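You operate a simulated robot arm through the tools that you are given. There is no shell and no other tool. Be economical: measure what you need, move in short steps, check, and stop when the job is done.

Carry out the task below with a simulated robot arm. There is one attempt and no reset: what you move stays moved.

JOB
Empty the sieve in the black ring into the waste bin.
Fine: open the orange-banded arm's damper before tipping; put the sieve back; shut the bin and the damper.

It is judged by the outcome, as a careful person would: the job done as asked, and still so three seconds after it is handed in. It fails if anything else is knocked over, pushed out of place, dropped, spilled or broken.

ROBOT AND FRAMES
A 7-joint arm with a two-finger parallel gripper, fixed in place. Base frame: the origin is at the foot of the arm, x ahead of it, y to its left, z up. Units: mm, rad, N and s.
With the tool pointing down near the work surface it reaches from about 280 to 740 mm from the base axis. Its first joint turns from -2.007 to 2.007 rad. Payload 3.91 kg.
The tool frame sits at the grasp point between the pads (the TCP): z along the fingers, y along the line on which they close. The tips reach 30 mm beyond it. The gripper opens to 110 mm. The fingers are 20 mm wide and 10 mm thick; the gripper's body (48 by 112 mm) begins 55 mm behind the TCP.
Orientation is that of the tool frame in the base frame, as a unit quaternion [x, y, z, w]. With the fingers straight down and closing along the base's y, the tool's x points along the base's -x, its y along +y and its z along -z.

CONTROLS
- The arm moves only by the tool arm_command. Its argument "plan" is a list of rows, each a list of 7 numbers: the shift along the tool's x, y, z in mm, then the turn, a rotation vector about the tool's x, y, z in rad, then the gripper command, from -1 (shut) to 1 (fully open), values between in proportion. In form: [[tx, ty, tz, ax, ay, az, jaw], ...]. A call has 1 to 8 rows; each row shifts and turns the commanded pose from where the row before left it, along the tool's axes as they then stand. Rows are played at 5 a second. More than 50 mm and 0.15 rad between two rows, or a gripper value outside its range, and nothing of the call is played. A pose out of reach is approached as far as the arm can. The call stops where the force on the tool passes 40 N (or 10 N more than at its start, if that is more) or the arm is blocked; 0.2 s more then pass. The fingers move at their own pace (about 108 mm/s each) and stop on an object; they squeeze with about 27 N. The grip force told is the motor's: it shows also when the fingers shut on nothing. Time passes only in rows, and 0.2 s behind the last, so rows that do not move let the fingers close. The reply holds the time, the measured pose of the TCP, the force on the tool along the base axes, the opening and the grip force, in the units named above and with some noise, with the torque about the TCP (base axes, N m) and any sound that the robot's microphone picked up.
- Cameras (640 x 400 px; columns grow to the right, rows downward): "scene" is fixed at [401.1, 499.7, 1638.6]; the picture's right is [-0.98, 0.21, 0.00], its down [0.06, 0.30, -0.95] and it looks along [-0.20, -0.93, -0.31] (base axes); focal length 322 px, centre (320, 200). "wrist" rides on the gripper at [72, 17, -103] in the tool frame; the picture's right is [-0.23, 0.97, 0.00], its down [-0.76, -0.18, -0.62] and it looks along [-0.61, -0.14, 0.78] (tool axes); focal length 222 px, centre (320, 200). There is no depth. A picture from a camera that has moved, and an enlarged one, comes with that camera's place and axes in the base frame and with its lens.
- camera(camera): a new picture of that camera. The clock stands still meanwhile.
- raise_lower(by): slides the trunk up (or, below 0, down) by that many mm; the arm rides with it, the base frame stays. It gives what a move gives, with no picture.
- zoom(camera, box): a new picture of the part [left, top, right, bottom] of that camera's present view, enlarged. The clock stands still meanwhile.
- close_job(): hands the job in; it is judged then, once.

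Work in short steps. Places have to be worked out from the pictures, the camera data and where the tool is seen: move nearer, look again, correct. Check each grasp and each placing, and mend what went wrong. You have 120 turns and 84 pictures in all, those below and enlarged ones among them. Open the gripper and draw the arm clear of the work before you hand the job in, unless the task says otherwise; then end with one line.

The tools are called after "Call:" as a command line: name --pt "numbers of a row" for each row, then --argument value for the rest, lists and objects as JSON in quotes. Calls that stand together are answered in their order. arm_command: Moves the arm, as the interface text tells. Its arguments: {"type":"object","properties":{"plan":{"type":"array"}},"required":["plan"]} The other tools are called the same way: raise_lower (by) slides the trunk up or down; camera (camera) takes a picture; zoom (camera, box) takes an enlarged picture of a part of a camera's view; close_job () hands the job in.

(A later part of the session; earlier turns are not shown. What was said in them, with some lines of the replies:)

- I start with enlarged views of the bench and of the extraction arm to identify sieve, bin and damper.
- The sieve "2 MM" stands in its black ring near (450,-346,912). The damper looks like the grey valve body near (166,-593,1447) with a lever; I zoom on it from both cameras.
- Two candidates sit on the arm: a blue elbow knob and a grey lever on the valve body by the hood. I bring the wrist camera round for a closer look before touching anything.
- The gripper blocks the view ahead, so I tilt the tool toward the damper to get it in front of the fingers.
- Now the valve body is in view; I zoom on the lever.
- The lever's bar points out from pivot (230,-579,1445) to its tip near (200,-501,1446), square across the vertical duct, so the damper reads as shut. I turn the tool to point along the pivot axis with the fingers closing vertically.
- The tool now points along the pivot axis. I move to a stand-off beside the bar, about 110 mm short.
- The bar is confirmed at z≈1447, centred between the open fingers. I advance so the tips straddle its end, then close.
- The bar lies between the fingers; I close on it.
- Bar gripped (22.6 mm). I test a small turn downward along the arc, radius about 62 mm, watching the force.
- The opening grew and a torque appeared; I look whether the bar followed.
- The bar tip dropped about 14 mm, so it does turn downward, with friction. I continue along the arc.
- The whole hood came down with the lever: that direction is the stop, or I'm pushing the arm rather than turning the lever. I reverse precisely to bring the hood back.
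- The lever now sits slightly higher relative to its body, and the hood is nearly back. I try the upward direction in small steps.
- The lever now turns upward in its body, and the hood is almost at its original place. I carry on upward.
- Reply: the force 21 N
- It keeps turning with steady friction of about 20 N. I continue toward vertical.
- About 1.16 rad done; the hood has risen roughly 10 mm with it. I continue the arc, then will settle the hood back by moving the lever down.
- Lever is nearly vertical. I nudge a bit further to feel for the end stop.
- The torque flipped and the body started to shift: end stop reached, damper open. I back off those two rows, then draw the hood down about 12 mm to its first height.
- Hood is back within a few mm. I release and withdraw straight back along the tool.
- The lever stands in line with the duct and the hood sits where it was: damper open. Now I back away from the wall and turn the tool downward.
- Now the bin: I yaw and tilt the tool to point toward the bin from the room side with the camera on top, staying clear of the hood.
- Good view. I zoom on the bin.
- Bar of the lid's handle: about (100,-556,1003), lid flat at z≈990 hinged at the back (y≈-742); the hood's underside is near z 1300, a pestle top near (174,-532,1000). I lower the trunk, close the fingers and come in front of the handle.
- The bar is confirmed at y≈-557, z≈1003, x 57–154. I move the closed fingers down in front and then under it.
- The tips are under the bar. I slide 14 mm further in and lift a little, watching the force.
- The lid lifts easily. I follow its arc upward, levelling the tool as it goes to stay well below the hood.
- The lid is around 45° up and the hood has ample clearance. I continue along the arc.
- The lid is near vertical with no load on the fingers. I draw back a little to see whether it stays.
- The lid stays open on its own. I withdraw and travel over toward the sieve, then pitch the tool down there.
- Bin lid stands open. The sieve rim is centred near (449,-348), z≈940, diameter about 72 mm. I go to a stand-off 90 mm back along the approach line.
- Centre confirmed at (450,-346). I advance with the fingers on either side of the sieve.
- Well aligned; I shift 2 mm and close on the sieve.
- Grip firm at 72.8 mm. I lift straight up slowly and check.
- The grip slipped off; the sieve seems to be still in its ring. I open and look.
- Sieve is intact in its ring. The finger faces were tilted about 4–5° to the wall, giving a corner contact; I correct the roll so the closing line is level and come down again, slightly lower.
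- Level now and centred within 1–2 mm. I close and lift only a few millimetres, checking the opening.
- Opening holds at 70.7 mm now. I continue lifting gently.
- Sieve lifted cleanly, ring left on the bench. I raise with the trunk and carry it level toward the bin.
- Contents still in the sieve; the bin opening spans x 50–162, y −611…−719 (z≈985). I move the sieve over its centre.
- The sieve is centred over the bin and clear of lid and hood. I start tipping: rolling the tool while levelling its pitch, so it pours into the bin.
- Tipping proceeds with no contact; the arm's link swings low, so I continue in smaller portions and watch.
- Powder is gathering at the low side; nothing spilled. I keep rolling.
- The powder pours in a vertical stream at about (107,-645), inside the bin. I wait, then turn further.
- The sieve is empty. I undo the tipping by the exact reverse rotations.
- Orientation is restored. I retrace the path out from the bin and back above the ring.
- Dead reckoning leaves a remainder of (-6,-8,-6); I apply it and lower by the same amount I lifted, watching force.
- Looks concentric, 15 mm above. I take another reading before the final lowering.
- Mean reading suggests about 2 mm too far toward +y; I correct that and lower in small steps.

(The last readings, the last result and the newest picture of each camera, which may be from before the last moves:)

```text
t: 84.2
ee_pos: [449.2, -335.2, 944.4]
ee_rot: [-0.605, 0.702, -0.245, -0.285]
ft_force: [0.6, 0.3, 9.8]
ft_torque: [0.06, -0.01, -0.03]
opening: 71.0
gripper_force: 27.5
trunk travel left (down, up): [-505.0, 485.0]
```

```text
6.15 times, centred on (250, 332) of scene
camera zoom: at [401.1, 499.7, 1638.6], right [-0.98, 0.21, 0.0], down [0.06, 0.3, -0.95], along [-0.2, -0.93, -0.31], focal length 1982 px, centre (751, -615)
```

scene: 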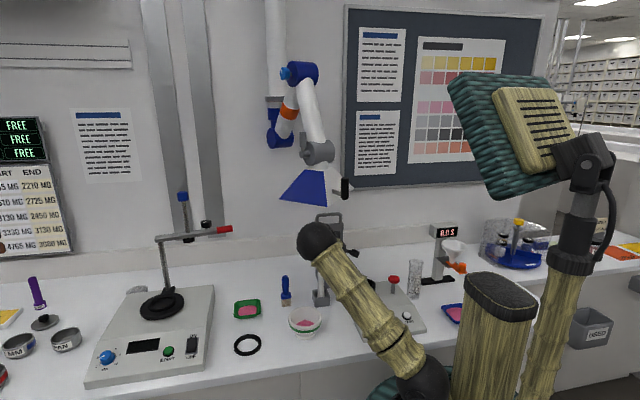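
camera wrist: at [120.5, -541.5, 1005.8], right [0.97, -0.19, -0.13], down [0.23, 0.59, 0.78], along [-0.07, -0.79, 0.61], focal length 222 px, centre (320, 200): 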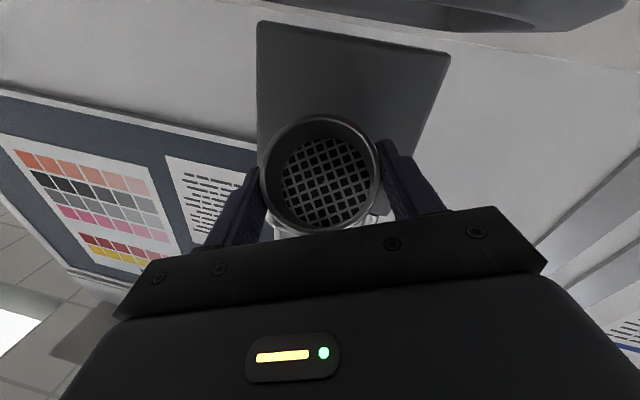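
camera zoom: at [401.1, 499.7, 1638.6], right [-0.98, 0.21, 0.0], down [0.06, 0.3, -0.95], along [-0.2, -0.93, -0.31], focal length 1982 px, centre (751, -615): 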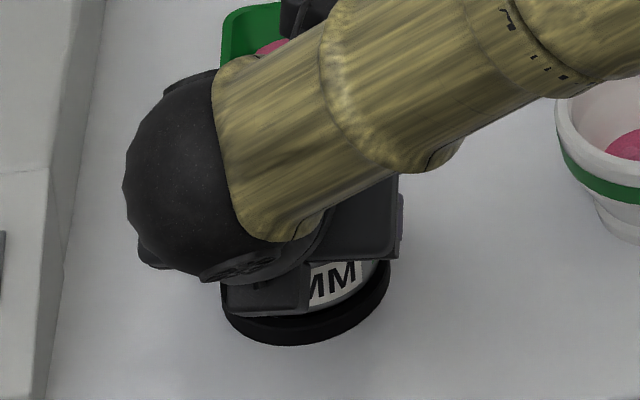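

A 10 N contact at the original height: the sieve rests in its ring. I open gently and back out along the fingers.

Call:
arm_command --pt "0 0 0 0 0 0 0.35" --pt "0 0 0 0 0 0 0.5" --pt "0 0 0 0 0 0 0.8" --pt "0 0 0 0 0 0 0.8" --pt "0 0 -20 0 0 0 0.8" --pt "0 0 -40 0 0 0 0.8" --pt "0 0 -40 0 0 0 0.8"

Call:
camera --camera "wrist"

Call:
zoom --camera "scene" --box '[210, 290, 290, 365]'

```text
t: 85.8
ee_pos: [460.7, -267.1, 1015.2]
ee_rot: [-0.606, 0.702, -0.244, -0.284]
ft_force: [-0.1, 0.3, 0.2]
ft_torque: [0.0, -0.03, 0.01]
opening: 99.2
gripper_force: 0.1
trunk travel left (down, up): [-505.0, 485.0]
```

```text
11 pictures are left
camera wrist: at [448.7, -246.2, 1140.1], right [-0.94, 0.31, -0.16], down [0.32, 0.94, -0.08], along [0.12, -0.13, -0.98], focal length 222 px, centre (320, 200)
```

wrist: 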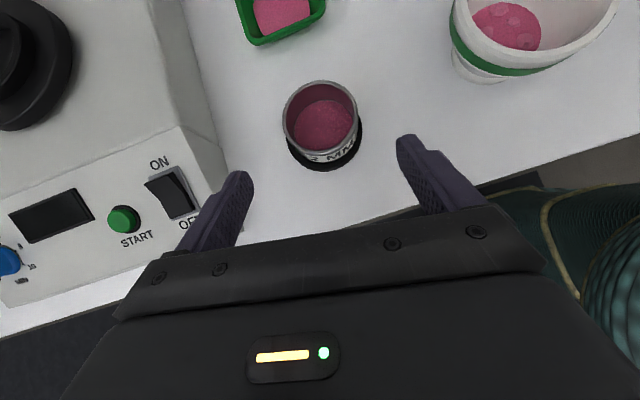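

```text
5.33 times, centred on (250, 328) of scene
camera zoom: at [401.1, 499.7, 1638.6], right [-0.98, 0.21, 0.0], down [0.06, 0.3, -0.95], along [-0.2, -0.93, -0.31], focal length 1718 px, centre (693, -480)
```

zoom: 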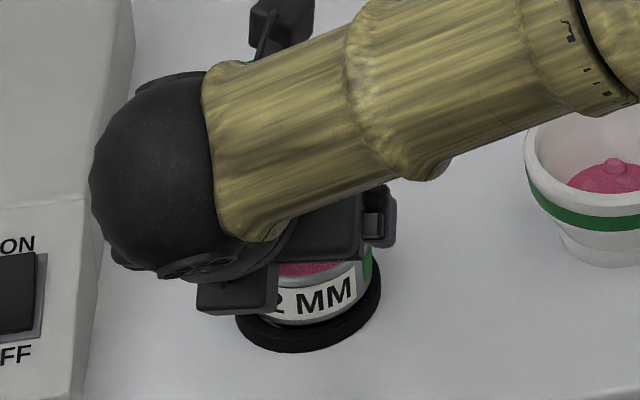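

The sieve is back in its ring, but I see pink inside; I zoom to check.

Call:
zoom --camera "wrist" --box '[260, 60, 390, 180]'

```text
3.33 times, centred on (325, 120) of wrist
camera zoom: at [448.7, -246.2, 1140.1], right [-0.94, 0.31, -0.16], down [0.32, 0.94, -0.08], along [0.12, -0.13, -0.98], focal length 740 px, centre (303, 467)
```

zoom: 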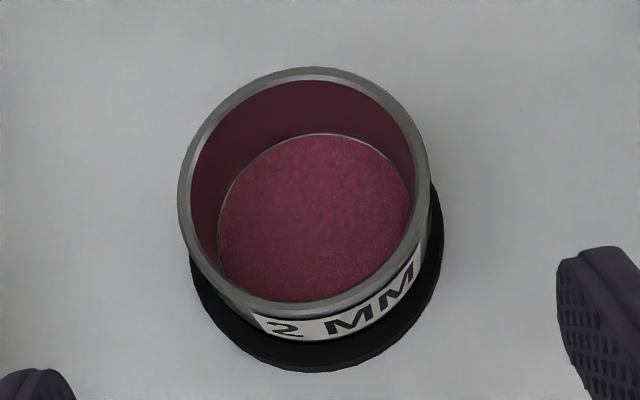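

Lumps are gone but a layer of fines seems to remain. A careful job means emptying fully, so I regrasp at the same pose and will tip again, further and longer.

Call:
arm_command --pt "0 0 40 0 0 0 0.8" --pt "0 0 40 0 0 0 0.8" --pt "0 0 20 0 0 0 0.8" --pt "-0.7 0 0.7 0 0 0 0.6" --pt "0 0 0 0 0 0 0.35" --pt "0 0 0 0 0 0 0.2" --pt "0 0 0 0 0 0 -1" --pt "0 0 0 0 0 0 -1"

Call:
arm_command --pt "1.4 0 -1.4 0 0 0 -1" --pt "1.4 0 -1.4 0 0 0 -1" --pt "1.4 0 -1.4 0 0 0 -1" --pt "3 0 -3 0 0 0 -1" --pt "4 0 -4 0 0 0 -1" --pt "5 0 -5.2 0 0 0 -1" --pt "7 0 -7.2 0 0 0 -1" --pt "0 0 0 0 0 0 -1"

```text
t: 87.6
ee_pos: [449.7, -337.0, 943.4]
ee_rot: [-0.606, 0.702, -0.244, -0.284]
ft_force: [-0.3, -0.9, 0.1]
ft_torque: [0.01, -0.01, -0.05]
opening: 71.0
gripper_force: 26.7
trunk travel left (down, up): [-505.0, 485.0]
```

```text
t: 89.4
ee_pos: [449.0, -334.7, 974.7]
ee_rot: [-0.605, 0.702, -0.244, -0.285]
ft_force: [0.4, -0.8, -0.9]
ft_torque: [0.0, 0.03, 0.01]
opening: 70.8
gripper_force: 27.2
trunk travel left (down, up): [-505.0, 485.0]
```

Lifted. One look into the sieve now that it is off the ring, to tell residue in the sieve from something beneath.

Call:
camera --camera "wrist"

```text
8 pictures are left
camera wrist: at [437.5, -314.4, 1100.1], right [-0.94, 0.3, -0.16], down [0.32, 0.94, -0.08], along [0.12, -0.13, -0.98], focal length 222 px, centre (320, 200)
```

wrist: 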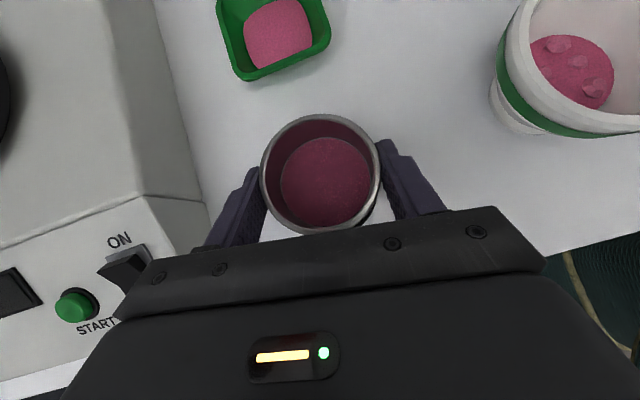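

Residue is in the sieve itself. I carry it back to the bin by the same path.

Call:
raise_lower --by 115

Call:
arm_command --pt "6 9 6 0 0 0 -1" --pt "12 19 12 0 0 0 -1" --pt "16 25 16 0 0 0 -1" --pt "16 25 16 0 0 0 -1" --pt "16 25 16 0 0 0 -1" --pt "16 25 16 0 0 0 -1" --pt "12 19 12 0 0 0 -1" --pt "6 9 6 0 0 0 -1"

Call:
arm_command --pt "6 9 6 0 0 0 -1" --pt "12 19 12 0 0 0 -1" --pt "16 25 16 0 0 0 -1" --pt "16 25 16 0 0 0 -1" --pt "16 25 16 0 0 0 -1" --pt "12 19 12 0 0 0 -1" --pt "6 9 6 0 0 0 -1"

Call:
arm_command --pt "8 0.7 9 0 0 0 -1" --pt "16 1.3 18 0 0 0 -1" --pt "18 1.5 20 0 0 0 -1" --pt "14 1.2 16 0 0 0 -1" --pt "8 0.7 8.7 0 0 0 -1" --pt "0 0 0 0 0 0 -1"

Call:
arm_command --pt "0 0 0 0 0.04 0.14 -1" --pt "0 0 0 0.0056 0.0396 0.14 -1" --pt "0 0 0 0.0111 0.0384 0.14 -1" --pt "0 0 0 0.0163 0.0365 0.14 -1" --pt "0 0 0 0.0212 0.0339 0.14 -1" --pt "0 0 0 0.0258 0.0306 0.14 -1" --pt "0 0 0 0.0298 0.0267 0.14 -1" --pt "0 0 0 0.0332 0.0223 0.14 -1"

Call:
arm_command --pt "0 0 0 0.036 0.0174 0.14 -1" --pt "0 0 0 0.0381 0.0122 0.14 -1" --pt "0 0 0 0.0394 0.0068 0.14 -1" --pt "0 0 0 0.04 0.0012 0.14 -1" --pt "0 0 0 0.0398 -0.0044 0.14 -1" --pt "0 0 0 0.0388 -0.0099 0.14 -1" --pt "0 0 0 0.037 -0.0152 0.14 -1" --pt "0 0 0 0.0345 -0.0202 0.14 -1"

Call:
arm_command --pt "0 0 0 0.0314 -0.0248 0.14 -1" --pt "0 0 0 0.0276 -0.0289 0.14 -1" --pt "0 0 0 0.0233 -0.0325 0.14 -1" --pt "0 0 0 0.0185 -0.0355 0.14 -1" --pt "0 0 0 0.0134 -0.0377 0.14 -1" --pt "0 0 0 0.008 -0.0392 0.14 -1" --pt "0 0 0 0 0 0 -1" --pt "0 0 0 0 0 0 -1"

```text
t: 90.9
ee_pos: [450.9, -335.1, 1090.8]
ee_rot: [-0.606, 0.702, -0.244, -0.285]
ft_force: [-0.3, 0.8, -1.6]
ft_torque: [0.03, 0.0, 0.01]
opening: 70.9
gripper_force: 26.3
trunk travel left (down, up): [-620.0, 370.0]
```

```text
t: 92.7
ee_pos: [274.2, -452.5, 1089.2]
ee_rot: [-0.606, 0.702, -0.244, -0.284]
ft_force: [0.4, -1.2, -0.7]
ft_torque: [0.01, 0.0, 0.01]
opening: 71.0
gripper_force: 26.8
trunk travel left (down, up): [-620.0, 370.0]
```

```text
t: 94.3
ee_pos: [126.7, -553.8, 1086.2]
ee_rot: [-0.606, 0.702, -0.244, -0.285]
ft_force: [0.2, 0.3, -0.7]
ft_torque: [0.05, -0.01, 0.02]
opening: 71.2
gripper_force: 26.8
trunk travel left (down, up): [-620.0, 370.0]
```

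```text
t: 95.7
ee_pos: [109.0, -644.9, 1079.7]
ee_rot: [-0.606, 0.701, -0.244, -0.285]
ft_force: [0.6, 0.5, -1.1]
ft_torque: [0.03, 0.03, 0.05]
opening: 70.9
gripper_force: 26.6
trunk travel left (down, up): [-620.0, 370.0]
```

```text
t: 97.5
ee_pos: [108.7, -645.1, 1081.0]
ee_rot: [-0.126, 0.846, -0.492, -0.163]
ft_force: [0.4, -0.1, -0.8]
ft_torque: [0.04, 0.0, -0.01]
opening: 71.1
gripper_force: 27.4
trunk travel left (down, up): [-620.0, 370.0]
```

```text
t: 99.3
ee_pos: [109.0, -645.6, 1080.4]
ee_rot: [0.31, 0.697, -0.63, 0.148]
ft_force: [0.8, -0.3, -1.7]
ft_torque: [0.02, 0.01, 0.0]
opening: 71.3
gripper_force: 27.7
trunk travel left (down, up): [-620.0, 370.0]
```

```text
t: 101.1
ee_pos: [108.9, -645.1, 1080.7]
ee_rot: [-0.508, -0.451, 0.587, -0.439]
ft_force: [0.7, 0.4, -0.8]
ft_torque: [0.06, 0.0, -0.01]
opening: 70.9
gripper_force: 27.3
trunk travel left (down, up): [-620.0, 370.0]
```

Now past 130°. I pitch a little further up (staying clear of the pestle), dwell and give small shakes over the bin.

Call:
arm_command --pt "0 0 0 0.0049 -0.0798 0 -1" --pt "0 0 0 0.0049 -0.0798 0 -1" --pt "0 0 0 0 0 0 -1" --pt "6 0 0 0 0 0 -1" --pt "-6 0 0 0 0 0 -1" --pt "6 0 0 0 0 0 -1" --pt "-6 0 0 0 0 0 -1" --pt "0 0 0 0 0 0 -1"

Call:
arm_command --pt "0 0 0 0 0 0 -1" --pt "0 0 0 0 0 0 -1" --pt "0 0 0 0 0 0 -1" --pt "0 0 0 0 0 0 -1" --pt "-6 0 0 0 0 0 -1" --pt "6 0 0 0 0 0 -1" --pt "0 0 0 0 0 0 -1" --pt "0 0 0 0 0 0 -1"

Call:
arm_command --pt "0 0 0 0 0 0 -1" --pt "0 0 0 0 0 0 -1" --pt "0 0 0 0 0 0 -1" --pt "0 0 0 0 0 0 -1" --pt "0 0 0 -0.0049 0.0798 0 -1" --pt "0 0 0 -0.0049 0.0798 0 -1" --pt "0 0 0 -0.008 0.0392 -0.14 -1" --pt "0 0 0 -0.0134 0.0377 -0.14 -1"

Call:
arm_command --pt "0 0 0 -0.0185 0.0355 -0.14 -1" --pt "0 0 0 -0.0233 0.0325 -0.14 -1" --pt "0 0 0 -0.0276 0.0289 -0.14 -1" --pt "0 0 0 -0.0314 0.0248 -0.14 -1" --pt "0 0 0 -0.0345 0.0202 -0.14 -1" --pt "0 0 0 -0.037 0.0152 -0.14 -1" --pt "0 0 0 -0.0388 0.0099 -0.14 -1" --pt "0 0 0 -0.0398 0.0044 -0.14 -1"

Call:
arm_command --pt "0 0 0 -0.04 -0.0012 -0.14 -1" --pt "0 0 0 -0.0394 -0.0068 -0.14 -1" --pt "0 0 0 -0.0381 -0.0122 -0.14 -1" --pt "0 0 0 -0.036 -0.0174 -0.14 -1" --pt "0 0 0 -0.0332 -0.0223 -0.14 -1" --pt "0 0 0 -0.0298 -0.0267 -0.14 -1" --pt "0 0 0 -0.0258 -0.0306 -0.14 -1" --pt "0 0 0 -0.0212 -0.0339 -0.14 -1"

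Call:
arm_command --pt "0 0 0 -0.0163 -0.0365 -0.14 -1" --pt "0 0 0 -0.0111 -0.0384 -0.14 -1" --pt "0 0 0 -0.0056 -0.0396 -0.14 -1" --pt "0 0 0 0 -0.04 -0.14 -1" --pt "0 0 0 0 0 0 -1"

Call:
camera --camera "wrist"

```text
t: 102.9
ee_pos: [109.4, -644.7, 1078.9]
ee_rot: [-0.461, -0.413, 0.628, -0.472]
ft_force: [-0.7, -0.5, -0.4]
ft_torque: [0.04, 0.01, 0.0]
opening: 71.1
gripper_force: 27.1
trunk travel left (down, up): [-620.0, 370.0]
```

```text
t: 104.7
ee_pos: [108.6, -645.1, 1080.1]
ee_rot: [-0.462, -0.413, 0.628, -0.472]
ft_force: [-0.3, 0.1, -1.8]
ft_torque: [0.0, 0.01, 0.02]
opening: 70.8
gripper_force: 26.8
trunk travel left (down, up): [-620.0, 370.0]
```

```text
t: 106.5
ee_pos: [106.9, -646.0, 1081.3]
ee_rot: [-0.457, -0.542, 0.618, -0.34]
ft_force: [0.3, -0.6, -0.8]
ft_torque: [0.02, 0.02, 0.0]
opening: 71.0
gripper_force: 26.8
trunk travel left (down, up): [-620.0, 370.0]
```

```text
t: 108.3
ee_pos: [107.0, -644.9, 1079.7]
ee_rot: [0.109, 0.805, -0.583, -0.029]
ft_force: [0.0, -0.3, -1.0]
ft_torque: [0.01, 0.03, 0.01]
opening: 71.0
gripper_force: 27.6
trunk travel left (down, up): [-620.0, 370.0]
```

```text
t: 110.1
ee_pos: [107.3, -646.5, 1080.4]
ee_rot: [-0.373, 0.812, -0.371, -0.252]
ft_force: [0.2, -0.1, -1.8]
ft_torque: [0.02, 0.03, -0.03]
opening: 70.7
gripper_force: 26.9
trunk travel left (down, up): [-620.0, 370.0]
```

```text
t: 111.3
ee_pos: [108.5, -645.9, 1080.5]
ee_rot: [-0.606, 0.702, -0.244, -0.285]
ft_force: [0.4, 0.5, -0.3]
ft_torque: [0.02, 0.01, -0.01]
opening: 71.0
gripper_force: 26.8
trunk travel left (down, up): [-620.0, 370.0]
```

```text
7 pictures are left
camera wrist: at [95.9, -623.7, 1204.3], right [-0.94, 0.3, -0.16], down [0.32, 0.94, -0.08], along [0.12, -0.13, -0.98], focal length 222 px, centre (320, 200)
```

wrist: 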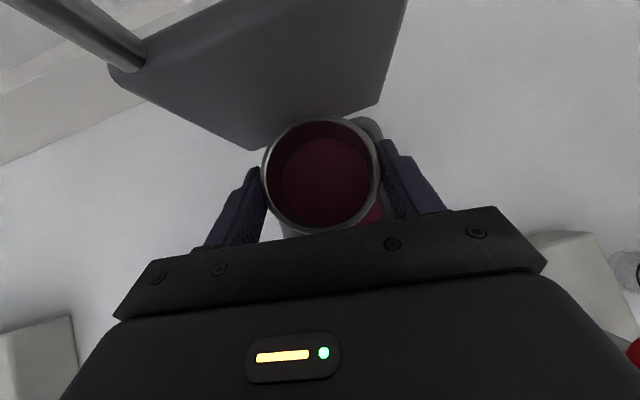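

The bin now holds pink powder, yet a dark pink disc still shows on the mesh level. One close zoom to judge whether it is only a dust film.

Call:
zoom --camera "wrist" --box '[255, 105, 390, 245]'

```text
2.86 times, centred on (322, 175) of wrist
camera zoom: at [95.9, -623.7, 1204.3], right [-0.94, 0.3, -0.16], down [0.32, 0.94, -0.08], along [0.12, -0.13, -0.98], focal length 635 px, centre (313, 271)
```

zoom: 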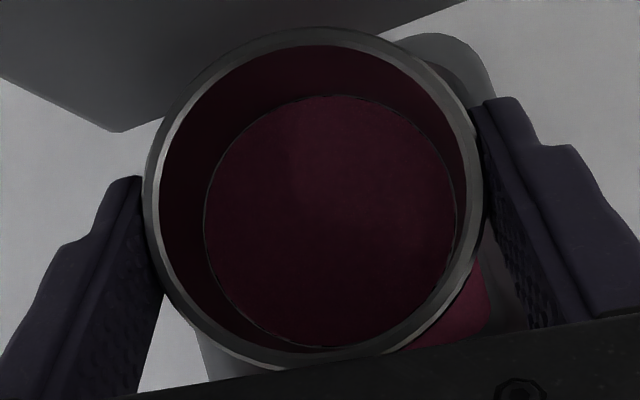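

The disc coincides with the mesh floor itself, with no depth or lumps: just a dust film, while the powder lies in the bin. I take the sieve back along the same path.

Call:
arm_command --pt "-14 -1.2 -16 0 0 0 -1" --pt "-18 -1.5 -20 0 0 0 -1" --pt "-16 -1.3 -18 0 0 0 -1" --pt "-16 -1.4 -17.7 0 0 0 -1"

Call:
arm_command --pt "-12 -19 -12 0 0 0 -1" --pt "-16 -25 -16 0 0 0 -1" --pt "-16 -25 -16 0 0 0 -1" --pt "-16 -25 -16 0 0 0 -1" --pt "-16 -25 -16 0 0 0 -1" --pt "-16 -25 -16 0 0 0 -1" --pt "-16 -25 -16 0 0 0 -1" --pt "-16 -25 -16 0 0 0 -1"

Call:
arm_command --pt "-16 -25 -16 0 0 0 -1" --pt "-16 -25 -16 0 0 0 -1" --pt "-14 -22 -14 0 0 0 -1" --pt "-8 -13 -8 0 0 0 -1" --pt "-6 -8 -6 0 0 0 -1" --pt "0 0 0 0 0 0 -1"

Call:
raise_lower --by -115

Call:
arm_command --pt "-6 0 6.1 0 0 0 -1" --pt "-6 0 6.1 0 0 0 -1" --pt "0 0 0 0 0 0 -1"

Call:
arm_command --pt "0 0 0 0 0 0 -1"

Call:
arm_command --pt "0 0 0 0 0 0 -1"

```text
t: 112.3
ee_pos: [127.3, -552.2, 1086.2]
ee_rot: [-0.605, 0.702, -0.244, -0.286]
ft_force: [-0.1, 0.2, -0.5]
ft_torque: [0.0, -0.02, 0.0]
opening: 71.0
gripper_force: 26.5
trunk travel left (down, up): [-620.0, 370.0]
```

```text
t: 114.1
ee_pos: [345.8, -405.2, 1088.9]
ee_rot: [-0.606, 0.702, -0.243, -0.285]
ft_force: [1.1, 0.1, -0.7]
ft_torque: [0.02, 0.0, 0.01]
opening: 71.0
gripper_force: 26.4
trunk travel left (down, up): [-620.0, 370.0]
```

```text
t: 115.5
ee_pos: [449.7, -334.1, 1090.8]
ee_rot: [-0.605, 0.703, -0.243, -0.285]
ft_force: [-0.1, 0.3, -1.2]
ft_torque: [0.03, 0.02, -0.02]
opening: 71.0
gripper_force: 27.2
trunk travel left (down, up): [-620.0, 370.0]
```

```text
t: 116.9
ee_pos: [449.8, -335.4, 974.8]
ee_rot: [-0.605, 0.702, -0.244, -0.285]
ft_force: [0.0, -0.4, -1.5]
ft_torque: [-0.01, -0.01, 0.0]
opening: 70.9
gripper_force: 26.8
trunk travel left (down, up): [-505.0, 485.0]
```

```text
t: 117.7
ee_pos: [450.0, -334.4, 959.0]
ee_rot: [-0.606, 0.702, -0.244, -0.284]
ft_force: [0.9, 0.6, -0.4]
ft_torque: [0.04, -0.01, 0.03]
opening: 70.9
gripper_force: 26.6
trunk travel left (down, up): [-505.0, 485.0]
```

```text
t: 118.1
ee_pos: [450.3, -334.6, 958.3]
ee_rot: [-0.606, 0.702, -0.244, -0.285]
ft_force: [-0.5, 0.3, -1.0]
ft_torque: [0.0, -0.01, 0.01]
opening: 71.0
gripper_force: 27.1
trunk travel left (down, up): [-505.0, 485.0]
```

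```text
t: 118.5
ee_pos: [451.3, -333.5, 957.9]
ee_rot: [-0.606, 0.702, -0.244, -0.284]
ft_force: [-0.2, 0.5, -1.7]
ft_torque: [0.0, 0.03, 0.02]
opening: 71.0
gripper_force: 26.7
trunk travel left (down, up): [-505.0, 485.0]
```

Almost exactly over the ring; I apply a 1 mm correction and lower until it seats.

Call:
arm_command --pt "0.8 0.5 0.8 0 0 0 -1" --pt "-3 0 3.1 0 0 0 -1" --pt "-3 0 3.1 0 0 0 -1" --pt "-2 0 2 0 0 0 -1" --pt "-2 0 2 0 0 0 -1" --pt "0 0 0 0 0 0 -1"

Call:
arm_command --pt "-0.6 0 0.6 0 0 0 -1" --pt "0 0 0 0 0 0 -1"

```text
t: 119.9
ee_pos: [450.3, -335.2, 944.6]
ee_rot: [-0.605, 0.702, -0.245, -0.285]
ft_force: [0.5, 1.7, 5.1]
ft_torque: [-0.03, -0.1, -0.01]
opening: 70.6
gripper_force: 26.8
trunk travel left (down, up): [-505.0, 485.0]
```

```text
t: 120.5
ee_pos: [448.4, -336.2, 944.8]
ee_rot: [-0.606, 0.702, -0.246, -0.284]
ft_force: [2.5, -0.2, 12.6]
ft_torque: [-0.01, -0.02, 0.01]
opening: 70.6
gripper_force: 27.0
trunk travel left (down, up): [-505.0, 485.0]
```

Seated at the same height. I release and back off, and take one picture to verify.

Call:
arm_command --pt "0 0 0 0 0 0 0.35" --pt "0 0 0 0 0 0 0.5" --pt "0 0 0 0 0 0 0.8" --pt "0 0 0 0 0 0 0.8" --pt "0 0 -20 0 0 0 0.8" --pt "0 0 -40 0 0 0 0.8" --pt "0 0 -40 0 0 0 0.8" --pt "20 0 -40 0 0 0 0.8"

Call:
zoom --camera "wrist" --box '[230, 50, 410, 180]'

```text
t: 122.3
ee_pos: [462.0, -255.2, 1058.5]
ee_rot: [-0.605, 0.702, -0.243, -0.285]
ft_force: [0.1, -0.6, -0.2]
ft_torque: [0.01, -0.02, -0.01]
opening: 99.0
gripper_force: 0.0
trunk travel left (down, up): [-505.0, 485.0]
```

```text
3.08 times, centred on (320, 115) of wrist
camera zoom: at [448.9, -233.2, 1183.3], right [-0.94, 0.31, -0.16], down [0.32, 0.94, -0.08], along [0.12, -0.13, -0.98], focal length 684 px, centre (320, 462)
```

zoom: 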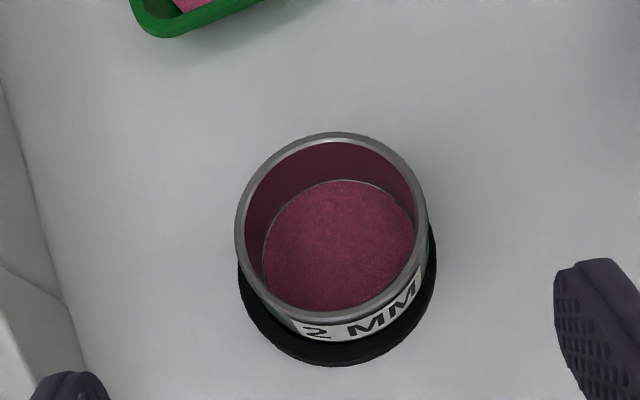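

Sieve is emptied and seated in its ring. Next the lid: I'll pinch its bar from the front with a horizontal tool. I raise the trunk and re-orient in free space.

Call:
raise_lower --by 110

Call:
arm_command --pt "0 0 0 0 0.04 0.14 0.3" --pt "0 0 0 0.0056 0.0396 0.14 0.3" --pt "0 0 0 0.0111 0.0384 0.14 0.3" --pt "0 0 0 0.0163 0.0365 0.14 0.3" --pt "0 0 0 0.0212 0.0339 0.14 0.3" --pt "0 0 0 0.0258 0.0306 0.14 0.3" --pt "0 0 0 0.0298 0.0267 0.14 0.3" --pt "0 0 0 0.0332 0.0223 0.14 0.3"

Call:
arm_command --pt "0 0 0 0.036 0.0174 0.14 -0.3" --pt "0 0 0 0.0381 0.0122 0.14 -0.3" --pt "0 0 0 0.0394 0.0068 0.14 -0.3" --pt "0 0 0 0.12 0.0037 0 -0.3" --pt "0 0 0 0.12 0.0037 0 -0.3" --pt "0 0 0 0.12 0.0037 0 -0.3"

```text
t: 123.8
ee_pos: [461.5, -255.8, 1168.1]
ee_rot: [-0.606, 0.702, -0.245, -0.284]
ft_force: [-0.1, 1.4, 0.4]
ft_torque: [0.03, -0.02, 0.02]
opening: 99.1
gripper_force: 0.1
trunk travel left (down, up): [-615.0, 375.0]
```

```text
t: 125.6
ee_pos: [461.5, -254.7, 1168.1]
ee_rot: [-0.125, 0.846, -0.492, -0.162]
ft_force: [-0.4, -0.6, -0.3]
ft_torque: [0.01, 0.0, -0.01]
opening: 71.6
gripper_force: 0.1
trunk travel left (down, up): [-615.0, 375.0]
```

```text
t: 127.0
ee_pos: [463.3, -255.5, 1168.1]
ee_rot: [0.044, 0.707, -0.702, -0.078]
ft_force: [0.0, -0.1, -0.6]
ft_torque: [0.04, 0.02, -0.02]
opening: 38.3
gripper_force: 0.1
trunk travel left (down, up): [-615.0, 375.0]
```

Tool is level with vertical closing. I move in front of the bin's raised handle.

Call:
arm_command --pt "27.5 1.2 35.7 0 0 0 -0.3" --pt "27.5 1.2 35.7 0 0 0 -0.3" --pt "27.5 1.2 35.7 0 0 0 -0.3" --pt "27.5 1.2 35.7 0 0 0 -0.3" --pt "27.5 1.2 35.7 0 0 0 -0.3"

Call:
arm_command --pt "27.5 1.2 35.7 0 0 0 -0.3" --pt "27.5 1.2 35.7 0 0 0 -0.3" --pt "27.5 1.2 35.7 0 0 0 -0.3" --pt "27.5 1.2 35.7 0 0 0 -0.3" --pt "27.5 1.2 35.7 0 0 0 -0.3" --pt "0 0 0 0 0 0 -0.3"

Call:
camera --camera "wrist"

```text
t: 128.2
ee_pos: [295.5, -408.0, 1167.3]
ee_rot: [0.044, 0.707, -0.701, -0.078]
ft_force: [0.9, 0.2, 0.0]
ft_torque: [0.0, 0.03, 0.0]
opening: 38.3
gripper_force: 0.1
trunk travel left (down, up): [-615.0, 375.0]
```

```text
t: 129.6
ee_pos: [129.7, -559.3, 1168.6]
ee_rot: [0.043, 0.707, -0.701, -0.078]
ft_force: [1.1, -0.8, 0.6]
ft_torque: [-0.01, 0.02, 0.01]
opening: 38.8
gripper_force: 0.0
trunk travel left (down, up): [-615.0, 375.0]
```

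```text
4 pictures are left
camera wrist: at [75.9, -446.2, 1155.9], right [0.18, -0.03, -0.98], down [0.86, 0.48, 0.14], along [0.47, -0.88, 0.11], focal length 222 px, centre (320, 200)
```

wrist: 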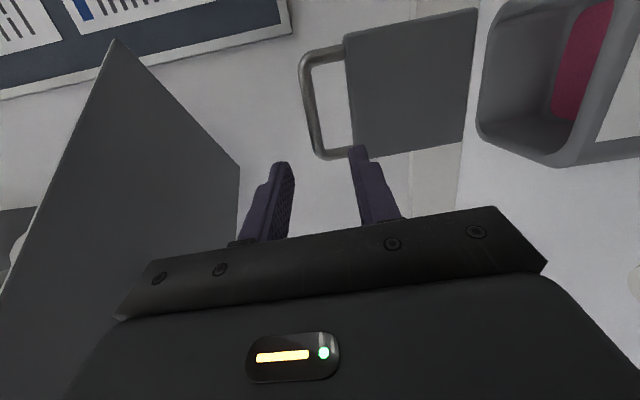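

Powder is visible in the bin. The bar stands at about y -715, z 1178. I raise 9 mm and advance so the fingers straddle it.

Call:
arm_command --pt "0 -9 30 0 0 0 -0.3" --pt "0 0 40 0 0 0 -0.3" --pt "0 0 40 0 0 0 -0.3" --pt "0 0 20 0 0 0 -0.3" --pt "0 0 18 0 0 0 -0.3" --pt "0 0 0 0 0 0 -0.3"

Call:
arm_command --pt "0 0 0 0 0 0 -0.6" --pt "0 0 0 0 0 0 -1" --pt "0 0 0 0 0 0 -1"

```text
t: 131.0
ee_pos: [102.6, -706.0, 1177.1]
ee_rot: [0.044, 0.707, -0.702, -0.077]
ft_force: [-0.5, 0.2, 0.5]
ft_torque: [-0.02, 0.0, 0.03]
opening: 38.4
gripper_force: 0.0
trunk travel left (down, up): [-615.0, 375.0]
```

```text
t: 131.8
ee_pos: [103.0, -705.8, 1178.1]
ee_rot: [0.045, 0.707, -0.702, -0.077]
ft_force: [0.7, -0.5, -1.0]
ft_torque: [-0.03, -1.02, -0.09]
opening: 14.5
gripper_force: 44.8
trunk travel left (down, up): [-615.0, 375.0]
```

Bar gripped (14.5 mm). I bring the lid down along its arc (radius ≈197 mm about y -753, z 985).

Call:
arm_command --pt "2.6 5 -16.2 0 0 0 -1" --pt "2.6 5 -16.2 0 0 0 -1" --pt "2.3 7.7 -15.2 0 0 0 -1" --pt "2.3 7.7 -15.2 0 0 0 -1"

```text
t: 132.8
ee_pos: [103.9, -639.1, 1159.1]
ee_rot: [-0.045, -0.704, 0.705, 0.078]
ft_force: [-1.2, 10.7, 21.8]
ft_torque: [-0.19, -0.82, 0.46]
opening: 14.8
gripper_force: 44.8
trunk travel left (down, up): [-615.0, 375.0]
```

A radial force shows my radius is a bit off; refitting gives hinge (-745, 990), r≈188. I continue with the corrected arc.

Call:
arm_command --pt "2.4 5.9 -15.5 0 0 0 -1" --pt "2.4 5.9 -15.5 0 0 0 -1" --pt "1.6 10.8 -12.2 0 0 0 -1" --pt "1.6 10.8 -12.2 0 0 0 -1"

Call:
arm_command --pt "1.2 12.9 -10.2 0 0 0 -1" --pt "1.2 12.9 -10.2 0 0 0 -1"

```text
t: 133.8
ee_pos: [103.0, -585.2, 1115.9]
ee_rot: [0.044, 0.709, -0.699, -0.078]
ft_force: [-4.5, -7.6, -5.0]
ft_torque: [-0.08, -0.87, 0.33]
opening: 14.5
gripper_force: 44.7
trunk travel left (down, up): [-615.0, 375.0]
```

```text
t: 134.4
ee_pos: [102.6, -567.0, 1091.7]
ee_rot: [0.043, 0.71, -0.699, -0.078]
ft_force: [-6.4, -25.0, -13.3]
ft_torque: [-0.09, -0.88, 0.43]
opening: 14.5
gripper_force: 44.6
trunk travel left (down, up): [-615.0, 375.0]
```

The force is now inward, so I ease the outward motion and go on down.

Call:
arm_command --pt "0 12 2 0 0 0 -1" --pt "0 14.3 -4 0 0 0 -1"

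Call:
arm_command --pt "0 14 -4 0 0 0 -1" --pt "0 0 0 0 0 0 -1"

```text
t: 135.0
ee_pos: [103.7, -558.0, 1070.7]
ee_rot: [0.045, 0.705, -0.704, -0.077]
ft_force: [0.5, 16.4, 8.7]
ft_torque: [-0.25, -0.87, 0.06]
opening: 14.7
gripper_force: 45.2
trunk travel left (down, up): [-615.0, 375.0]
```

```text
t: 135.6
ee_pos: [102.8, -554.3, 1055.4]
ee_rot: [0.044, 0.707, -0.702, -0.078]
ft_force: [0.1, 26.6, 6.0]
ft_torque: [0.05, -0.94, 0.38]
opening: 14.5
gripper_force: 44.9
trunk travel left (down, up): [-615.0, 375.0]
```

I add the missing outward motion and get to about 15° open.

Call:
arm_command --pt "0.5 3 -7 0 0 0 -1" --pt "0.5 8 -5 0 0 0 -1" --pt "0 0 0 0 0 0 -1"

```text
t: 136.4
ee_pos: [102.7, -549.4, 1041.7]
ee_rot: [0.043, 0.708, -0.7, -0.08]
ft_force: [-3.2, -35.6, -6.5]
ft_torque: [-0.02, -0.97, 0.4]
opening: 14.1
gripper_force: 45.1
trunk travel left (down, up): [-615.0, 375.0]
```

Slightly overpulled; I ease back 4 mm, then open and withdraw — the hinge friction holds the lid.

Call:
arm_command --pt "0 0 4 0 0 0 -1" --pt "0 0 0 0 0 0 -1"

Call:
arm_command --pt "0 0 0 0 0 0 -0.4" --pt "0 0 0 0 0 0 -0.4" --pt "0 0 -30 0 0 0 -0.4" --pt "0 0 -40 0 0 0 -0.4" --pt "0 -20 -10 -0.1 0 0 -1" --pt "0 -20 0 -0.1 0 0 -1" --pt "0 -20 0 -0.1 0 0 -1" --pt "0 0 0 0 0 0 -1"

Call:
zoom --camera "scene" --box '[260, 130, 420, 310]'

```text
t: 137.0
ee_pos: [103.9, -550.0, 1041.8]
ee_rot: [0.043, 0.707, -0.701, -0.079]
ft_force: [1.4, -10.0, -7.3]
ft_torque: [0.21, -0.91, -0.48]
opening: 14.5
gripper_force: 45.3
trunk travel left (down, up): [-615.0, 375.0]
```

```text
t: 138.8
ee_pos: [116.9, -476.2, 1102.3]
ee_rot: [0.055, 0.804, -0.588, -0.071]
ft_force: [-0.2, 0.3, -0.6]
ft_torque: [-0.02, 0.03, -0.01]
opening: 0.0
gripper_force: 27.0
trunk travel left (down, up): [-615.0, 375.0]
```

```text
2.22 times, centred on (340, 220) of scene
camera zoom: at [401.1, 499.7, 1638.6], right [-0.98, 0.21, 0.0], down [0.06, 0.3, -0.95], along [-0.2, -0.93, -0.31], focal length 716 px, centre (276, 156)
```

zoom: 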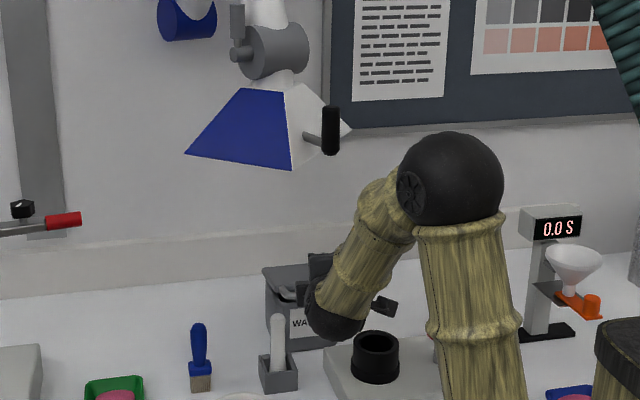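

The lid looks nearly shut. I position the closed fingers over the bar and press down gently to make sure.

Call:
arm_command --pt "0 -5 22 0 0 0 -1" --pt "0 -5 22 0 0 0 -1" --pt "0 -5 22 0 0 0 -1" --pt "-1 19 6 0 0 0 -1" --pt "-1 19 6 0 0 0 -1" --pt "0 0 0 0 0 0 -1"

Call:
arm_command --pt "-0.4 9.5 3 0 0 0 -1" --pt "-0.4 7.6 2.4 0 0 0 -1" --pt "-0.2 4.7 1.5 0 0 0 -1" --pt "-0.2 4.7 1.5 0 0 0 -1"

```text
t: 140.2
ee_pos: [106.2, -544.0, 1056.8]
ee_rot: [0.055, 0.804, -0.588, -0.071]
ft_force: [-0.7, -1.5, -0.1]
ft_torque: [0.02, -0.02, 0.0]
opening: 0.0
gripper_force: 26.9
trunk travel left (down, up): [-615.0, 375.0]
```

```text
t: 141.2
ee_pos: [105.7, -544.4, 1029.8]
ee_rot: [0.055, 0.804, -0.587, -0.071]
ft_force: [0.0, 0.3, -0.3]
ft_torque: [0.0, 0.02, -0.03]
opening: 0.0
gripper_force: 26.7
trunk travel left (down, up): [-615.0, 375.0]
```

No contact yet, so the lid has already gone down. A few more millimetres to feel the bar.

Call:
arm_command --pt "-0.2 2.8 0.9 0 0 0 -1" --pt "-0.2 2.8 0.9 0 0 0 -1" --pt "-0.2 2.8 0.9 0 0 0 -1" --pt "-0.2 1.9 0.6 0 0 0 -1"

```text
t: 142.2
ee_pos: [106.1, -544.6, 1027.8]
ee_rot: [0.055, 0.797, -0.598, -0.069]
ft_force: [-0.9, 5.9, 13.3]
ft_torque: [0.05, -0.07, 0.05]
opening: 0.0
gripper_force: 26.9
trunk travel left (down, up): [-615.0, 375.0]
stopped in row 4: the force on the tool passed its limit at 41 N (the readings are from after the stop); the commanded pose is now the measured one
```

Firm contact at the bar's original closed height: the bin is shut. I withdraw, move to free space and raise the trunk for the damper.

Call:
arm_command --pt "1 -19 -6 0 0 0 -1" --pt "1 -19 -6 0 0 0 -1" --pt "0 0 -45 0 0 0 -1" --pt "0 0 -45 0 0 0 -1" --pt "0 0 -45 0 0 0 -1" --pt "0 0 -45 0 0 0 -1"

Call:
arm_command --pt "-38 2.5 -14.3 0 0 0 -0.3" --pt "-38 2.5 -14.3 0 0 0 -0.3" --pt "-38 2.5 -14.3 0 0 0 -0.3" --pt "-38 2.5 -14.3 0 0 0 -0.3" --pt "-38 2.5 -14.3 0 0 0 -0.3" --pt "-38 2.5 -14.3 0 0 0 -0.3"

Call:
raise_lower --by 310

Call:
arm_command --pt "0 0 0 -0.0535 0.0836 -0.0997 -0.3" --pt "0 0 0 -0.0535 0.0836 -0.0997 -0.3" --pt "0 0 0 -0.0535 0.0836 -0.0997 -0.3" --pt "0 0 0 -0.0535 0.0836 -0.0997 -0.3" --pt "0 0 0 -0.0535 0.0836 -0.0997 -0.3" --pt "0 0 0 -0.0535 0.0836 -0.0997 -0.3"

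Call:
arm_command --pt "0 0 0 -0.0535 0.0836 -0.0997 -0.3" --pt "0 0 0 -0.0535 0.0836 -0.0997 -0.3" --pt "0 0 0 -0.0535 0.0836 -0.0997 -0.3" --pt "0 0 0 -0.0535 0.0836 -0.0997 -0.3" --pt "0 0 0 -0.0535 0.0836 -0.0997 -0.3" --pt "0 0 0 -0.0535 0.0836 -0.0997 -0.3"

```text
t: 143.6
ee_pos: [148.7, -389.9, 1129.2]
ee_rot: [0.057, 0.8, -0.593, -0.071]
ft_force: [0.0, -0.7, 0.1]
ft_torque: [0.01, -0.01, 0.05]
opening: 0.1
gripper_force: 27.5
out of reach, approached as far as the arm can: row 6
trunk travel left (down, up): [-615.0, 375.0]
```

```text
t: 145.0
ee_pos: [390.1, -348.2, 1129.9]
ee_rot: [0.055, 0.799, -0.594, -0.072]
ft_force: [0.3, -0.3, 0.2]
ft_torque: [0.01, 0.03, -0.01]
opening: 38.8
gripper_force: 0.0
trunk travel left (down, up): [-615.0, 375.0]
```

```text
t: 148.1
ee_pos: [388.5, -348.7, 1440.3]
ee_rot: [0.056, 0.799, -0.595, -0.07]
ft_force: [0.0, 0.0, -0.2]
ft_torque: [0.02, 0.0, 0.0]
opening: 38.6
gripper_force: 0.0
trunk travel left (down, up): [-925.0, 65.0]
```

```text
t: 149.5
ee_pos: [389.8, -348.3, 1440.0]
ee_rot: [-0.026, 0.82, -0.382, -0.424]
ft_force: [0.9, 0.3, -0.5]
ft_torque: [-0.01, -0.01, 0.01]
opening: 38.4
gripper_force: 0.2
trunk travel left (down, up): [-925.0, 65.0]
```

```text
t: 150.9
ee_pos: [390.6, -348.1, 1440.5]
ee_rot: [0.102, -0.698, 0.103, 0.701]
ft_force: [-0.1, 0.2, -0.3]
ft_torque: [-0.01, 0.02, 0.01]
opening: 38.5
gripper_force: 0.1
trunk travel left (down, up): [-925.0, 65.0]
```

Orientation matches the earlier damper grip. I go to the same stand-off point beside the lever.

Call:
arm_command --pt "11.6 -34.3 20.7 0 0 0 -0.2" --pt "11.6 -34.3 20.7 0 0 0 -0.2" --pt "11.6 -34.3 20.7 0 0 0 -0.2" --pt "11.6 -34.3 20.7 0 0 0 -0.2" --pt "11.6 -34.3 20.7 0 0 0 -0.2" --pt "0 0 0 0 0 0 -0.2"

Call:
camera --camera "wrist"

```text
t: 152.3
ee_pos: [341.7, -538.3, 1500.7]
ee_rot: [0.102, -0.697, 0.107, 0.701]
ft_force: [-0.8, 1.0, 0.1]
ft_torque: [-0.03, 0.0, 0.03]
opening: 43.9
gripper_force: 0.0
trunk travel left (down, up): [-925.0, 65.0]
```

```text
2 pictures are left
camera wrist: at [437.5, -492.7, 1572.7], right [-0.28, 0.93, -0.23], down [0.65, 0.01, -0.76], along [-0.71, -0.37, -0.6], focal length 222 px, centre (320, 200)
```

wrist: 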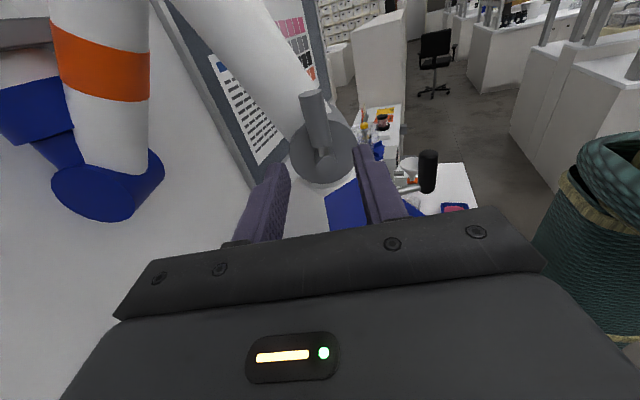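

Same view as before. I advance to the earlier grip point and close on the lever.

Call:
arm_command --pt "-1.2 -3.2 27 0 0 0 -0.2" --pt "0 0 27 0 0 0 -0.2" --pt "0 0 27 0 0 0 -0.2" --pt "0 0 26 0 0 0 -0.2" --pt "0 0 0 0 0 0 -0.2"

Call:
arm_command --pt "0 0 0 0 0 0 -0.5" --pt "0 0 0 0 0 0 -1" --pt "0 0 0 0 0 0 -1"

```text
t: 153.5
ee_pos: [239.6, -575.6, 1498.9]
ee_rot: [0.103, -0.698, 0.105, 0.7]
ft_force: [-0.1, 0.1, -0.2]
ft_torque: [0.0, 0.03, -0.01]
opening: 44.3
gripper_force: 0.1
trunk travel left (down, up): [-925.0, 65.0]
```

```text
t: 154.3
ee_pos: [238.7, -574.5, 1500.5]
ee_rot: [0.101, -0.698, 0.105, 0.701]
ft_force: [0.3, -1.5, 8.1]
ft_torque: [-0.51, 0.94, 0.01]
opening: 22.4
gripper_force: 45.0
trunk travel left (down, up): [-925.0, 65.0]
```

Lever gripped (22.4 mm). I turn it back down toward the room along its arc.

Call:
arm_command --pt "-0.4 6.4 0 0 0 0.12 -1" --pt "-0.4 6.4 0 0 0 0.12 -1" --pt "-0.4 6.4 0 0 0 0.12 -1" --pt "-0.4 6.4 0 0 0 0.12 -1" --pt "0 0 0 0 0 0 -1"

Call:
arm_command --pt "-0.4 6.4 0 0 0 0.12 -1" --pt "-0.4 6.4 0 0 0 0.12 -1" --pt "-0.4 6.4 0 0 0 0.12 -1" --pt "-0.4 6.4 0 0 0 0.12 -1" --pt "0 0 0 0 0 0 -1"

```text
t: 155.5
ee_pos: [232.8, -552.6, 1492.8]
ee_rot: [0.067, 0.703, -0.269, -0.655]
ft_force: [1.7, -4.3, 0.1]
ft_torque: [0.04, -0.78, 0.55]
opening: 22.7
gripper_force: 45.0
trunk travel left (down, up): [-925.0, 65.0]
```

```text
t: 156.7
ee_pos: [226.4, -535.5, 1477.0]
ee_rot: [0.233, 0.666, -0.417, -0.573]
ft_force: [2.2, -5.8, 6.1]
ft_torque: [-0.34, -0.43, 0.6]
opening: 22.4
gripper_force: 45.0
trunk travel left (down, up): [-925.0, 65.0]
```

Closing goes easily with only about 8 N. I finish the remaining turn.

Call:
arm_command --pt "-0.4 6.4 0 0 0 0.12 -1" --pt "-0.4 6.4 0 0 0 0.12 -1" --pt "-0.4 6.4 0 0 0 0.12 -1" --pt "-0.3 5.3 0 0 0 0.1 -1" --pt "0 0 0 0 0 0 -1"

```text
t: 157.9
ee_pos: [223.3, -528.1, 1453.0]
ee_rot: [0.377, 0.595, -0.537, -0.463]
ft_force: [4.2, -9.9, 9.3]
ft_torque: [-0.54, -0.15, 0.32]
opening: 22.7
gripper_force: 44.7
trunk travel left (down, up): [-925.0, 65.0]
```

About 0.15 rad remains to the original shut angle; two small steps.

Call:
arm_command --pt "-0.2 4.2 0 0 0 0.08 -1" --pt "-0.2 4.2 0 0 0 0.08 -1" --pt "0 0 0 0 0 0 -1"

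```text
t: 158.7
ee_pos: [222.1, -527.5, 1443.8]
ee_rot: [-0.424, -0.564, 0.571, 0.419]
ft_force: [2.2, -5.3, 5.0]
ft_torque: [0.62, 0.44, -0.01]
opening: 22.5
gripper_force: 44.9
trunk travel left (down, up): [-925.0, 65.0]
```

The torque flipped to the stop side at the original angle, so the damper is shut. I release, withdraw and check.

Call:
arm_command --pt "0 -1 0 0 0 0 -1" --pt "0 0 0 0 0 0 -0.2" --pt "0 0 0 0 0 0 -0.2" --pt "0 0 -20 0 0 0 -0.2" --pt "0 0 -40 0 0 0 -0.2" --pt "0 0 -50 0 0 0 -0.2" --pt "0 0 -50 0 0 0 0"

Call:
arm_command --pt "40 0 -20 0 0 0 0.5" --pt "40 0 -20 0 0 0 0.5" --pt "40 0 -20 0 0 0 0.5" --pt "40 -20 0 0 0 0 0.5"

Call:
zoom --camera "scene" --box '[240, 80, 400, 310]'

```text
t: 160.3
ee_pos: [376.3, -479.0, 1446.0]
ee_rot: [-0.423, -0.564, 0.572, 0.419]
ft_force: [0.6, -0.1, -0.8]
ft_torque: [0.03, -0.03, 0.0]
opening: 54.8
gripper_force: 0.1
trunk travel left (down, up): [-925.0, 65.0]
```

```text
t: 161.3
ee_pos: [384.2, -307.1, 1466.7]
ee_rot: [-0.424, -0.564, 0.572, 0.418]
ft_force: [-1.8, 1.1, 0.0]
ft_torque: [0.0, 0.0, 0.02]
opening: 82.5
gripper_force: 0.0
trunk travel left (down, up): [-925.0, 65.0]
```

```text
1.74 times, centred on (320, 195) of scene
camera zoom: at [401.1, 499.7, 1638.6], right [-0.98, 0.21, 0.0], down [0.06, 0.3, -0.95], along [-0.2, -0.93, -0.31], focal length 560 px, centre (320, 209)
```

zoom: 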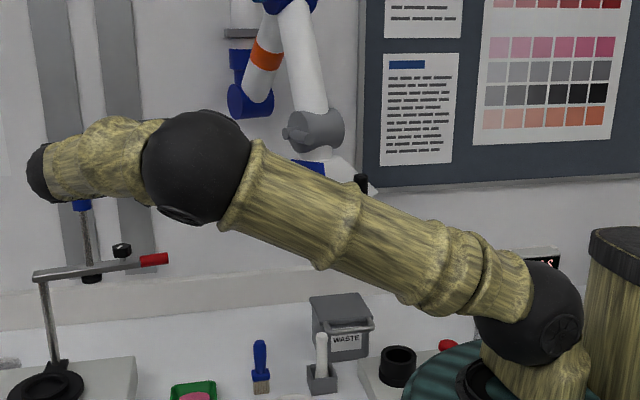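

The bin is shut and nothing is disturbed. My last picture goes to the lever to confirm it is back across the duct.

Call:
zoom --camera "scene" --box '[290, 125, 350, 175]'

```text
8.00 times, centred on (320, 150) of scene
camera zoom: at [401.1, 499.7, 1638.6], right [-0.98, 0.21, 0.0], down [0.06, 0.3, -0.95], along [-0.2, -0.93, -0.31], focal length 2577 px, centre (320, 600)
```

zoom: 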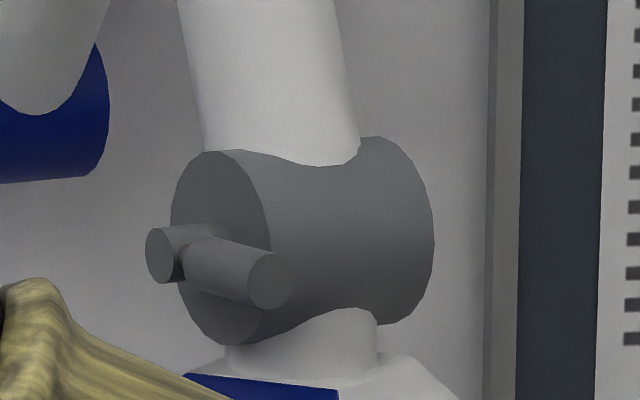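

The lever is back across the duct, and the hood is within about 6 mm of where it started. The gripper is open and the arm is clear, so I hand in.

Call:
close_job

```text
The job is handed in.
```

I tipped the sieve into the waste bin twice with the orange-banded arm's damper open, put it back in its black ring, and shut the bin and the damper. A thin pink film that looks like dust still shows on the sieve's mesh, and the hood sits about 6 mm from where it started.
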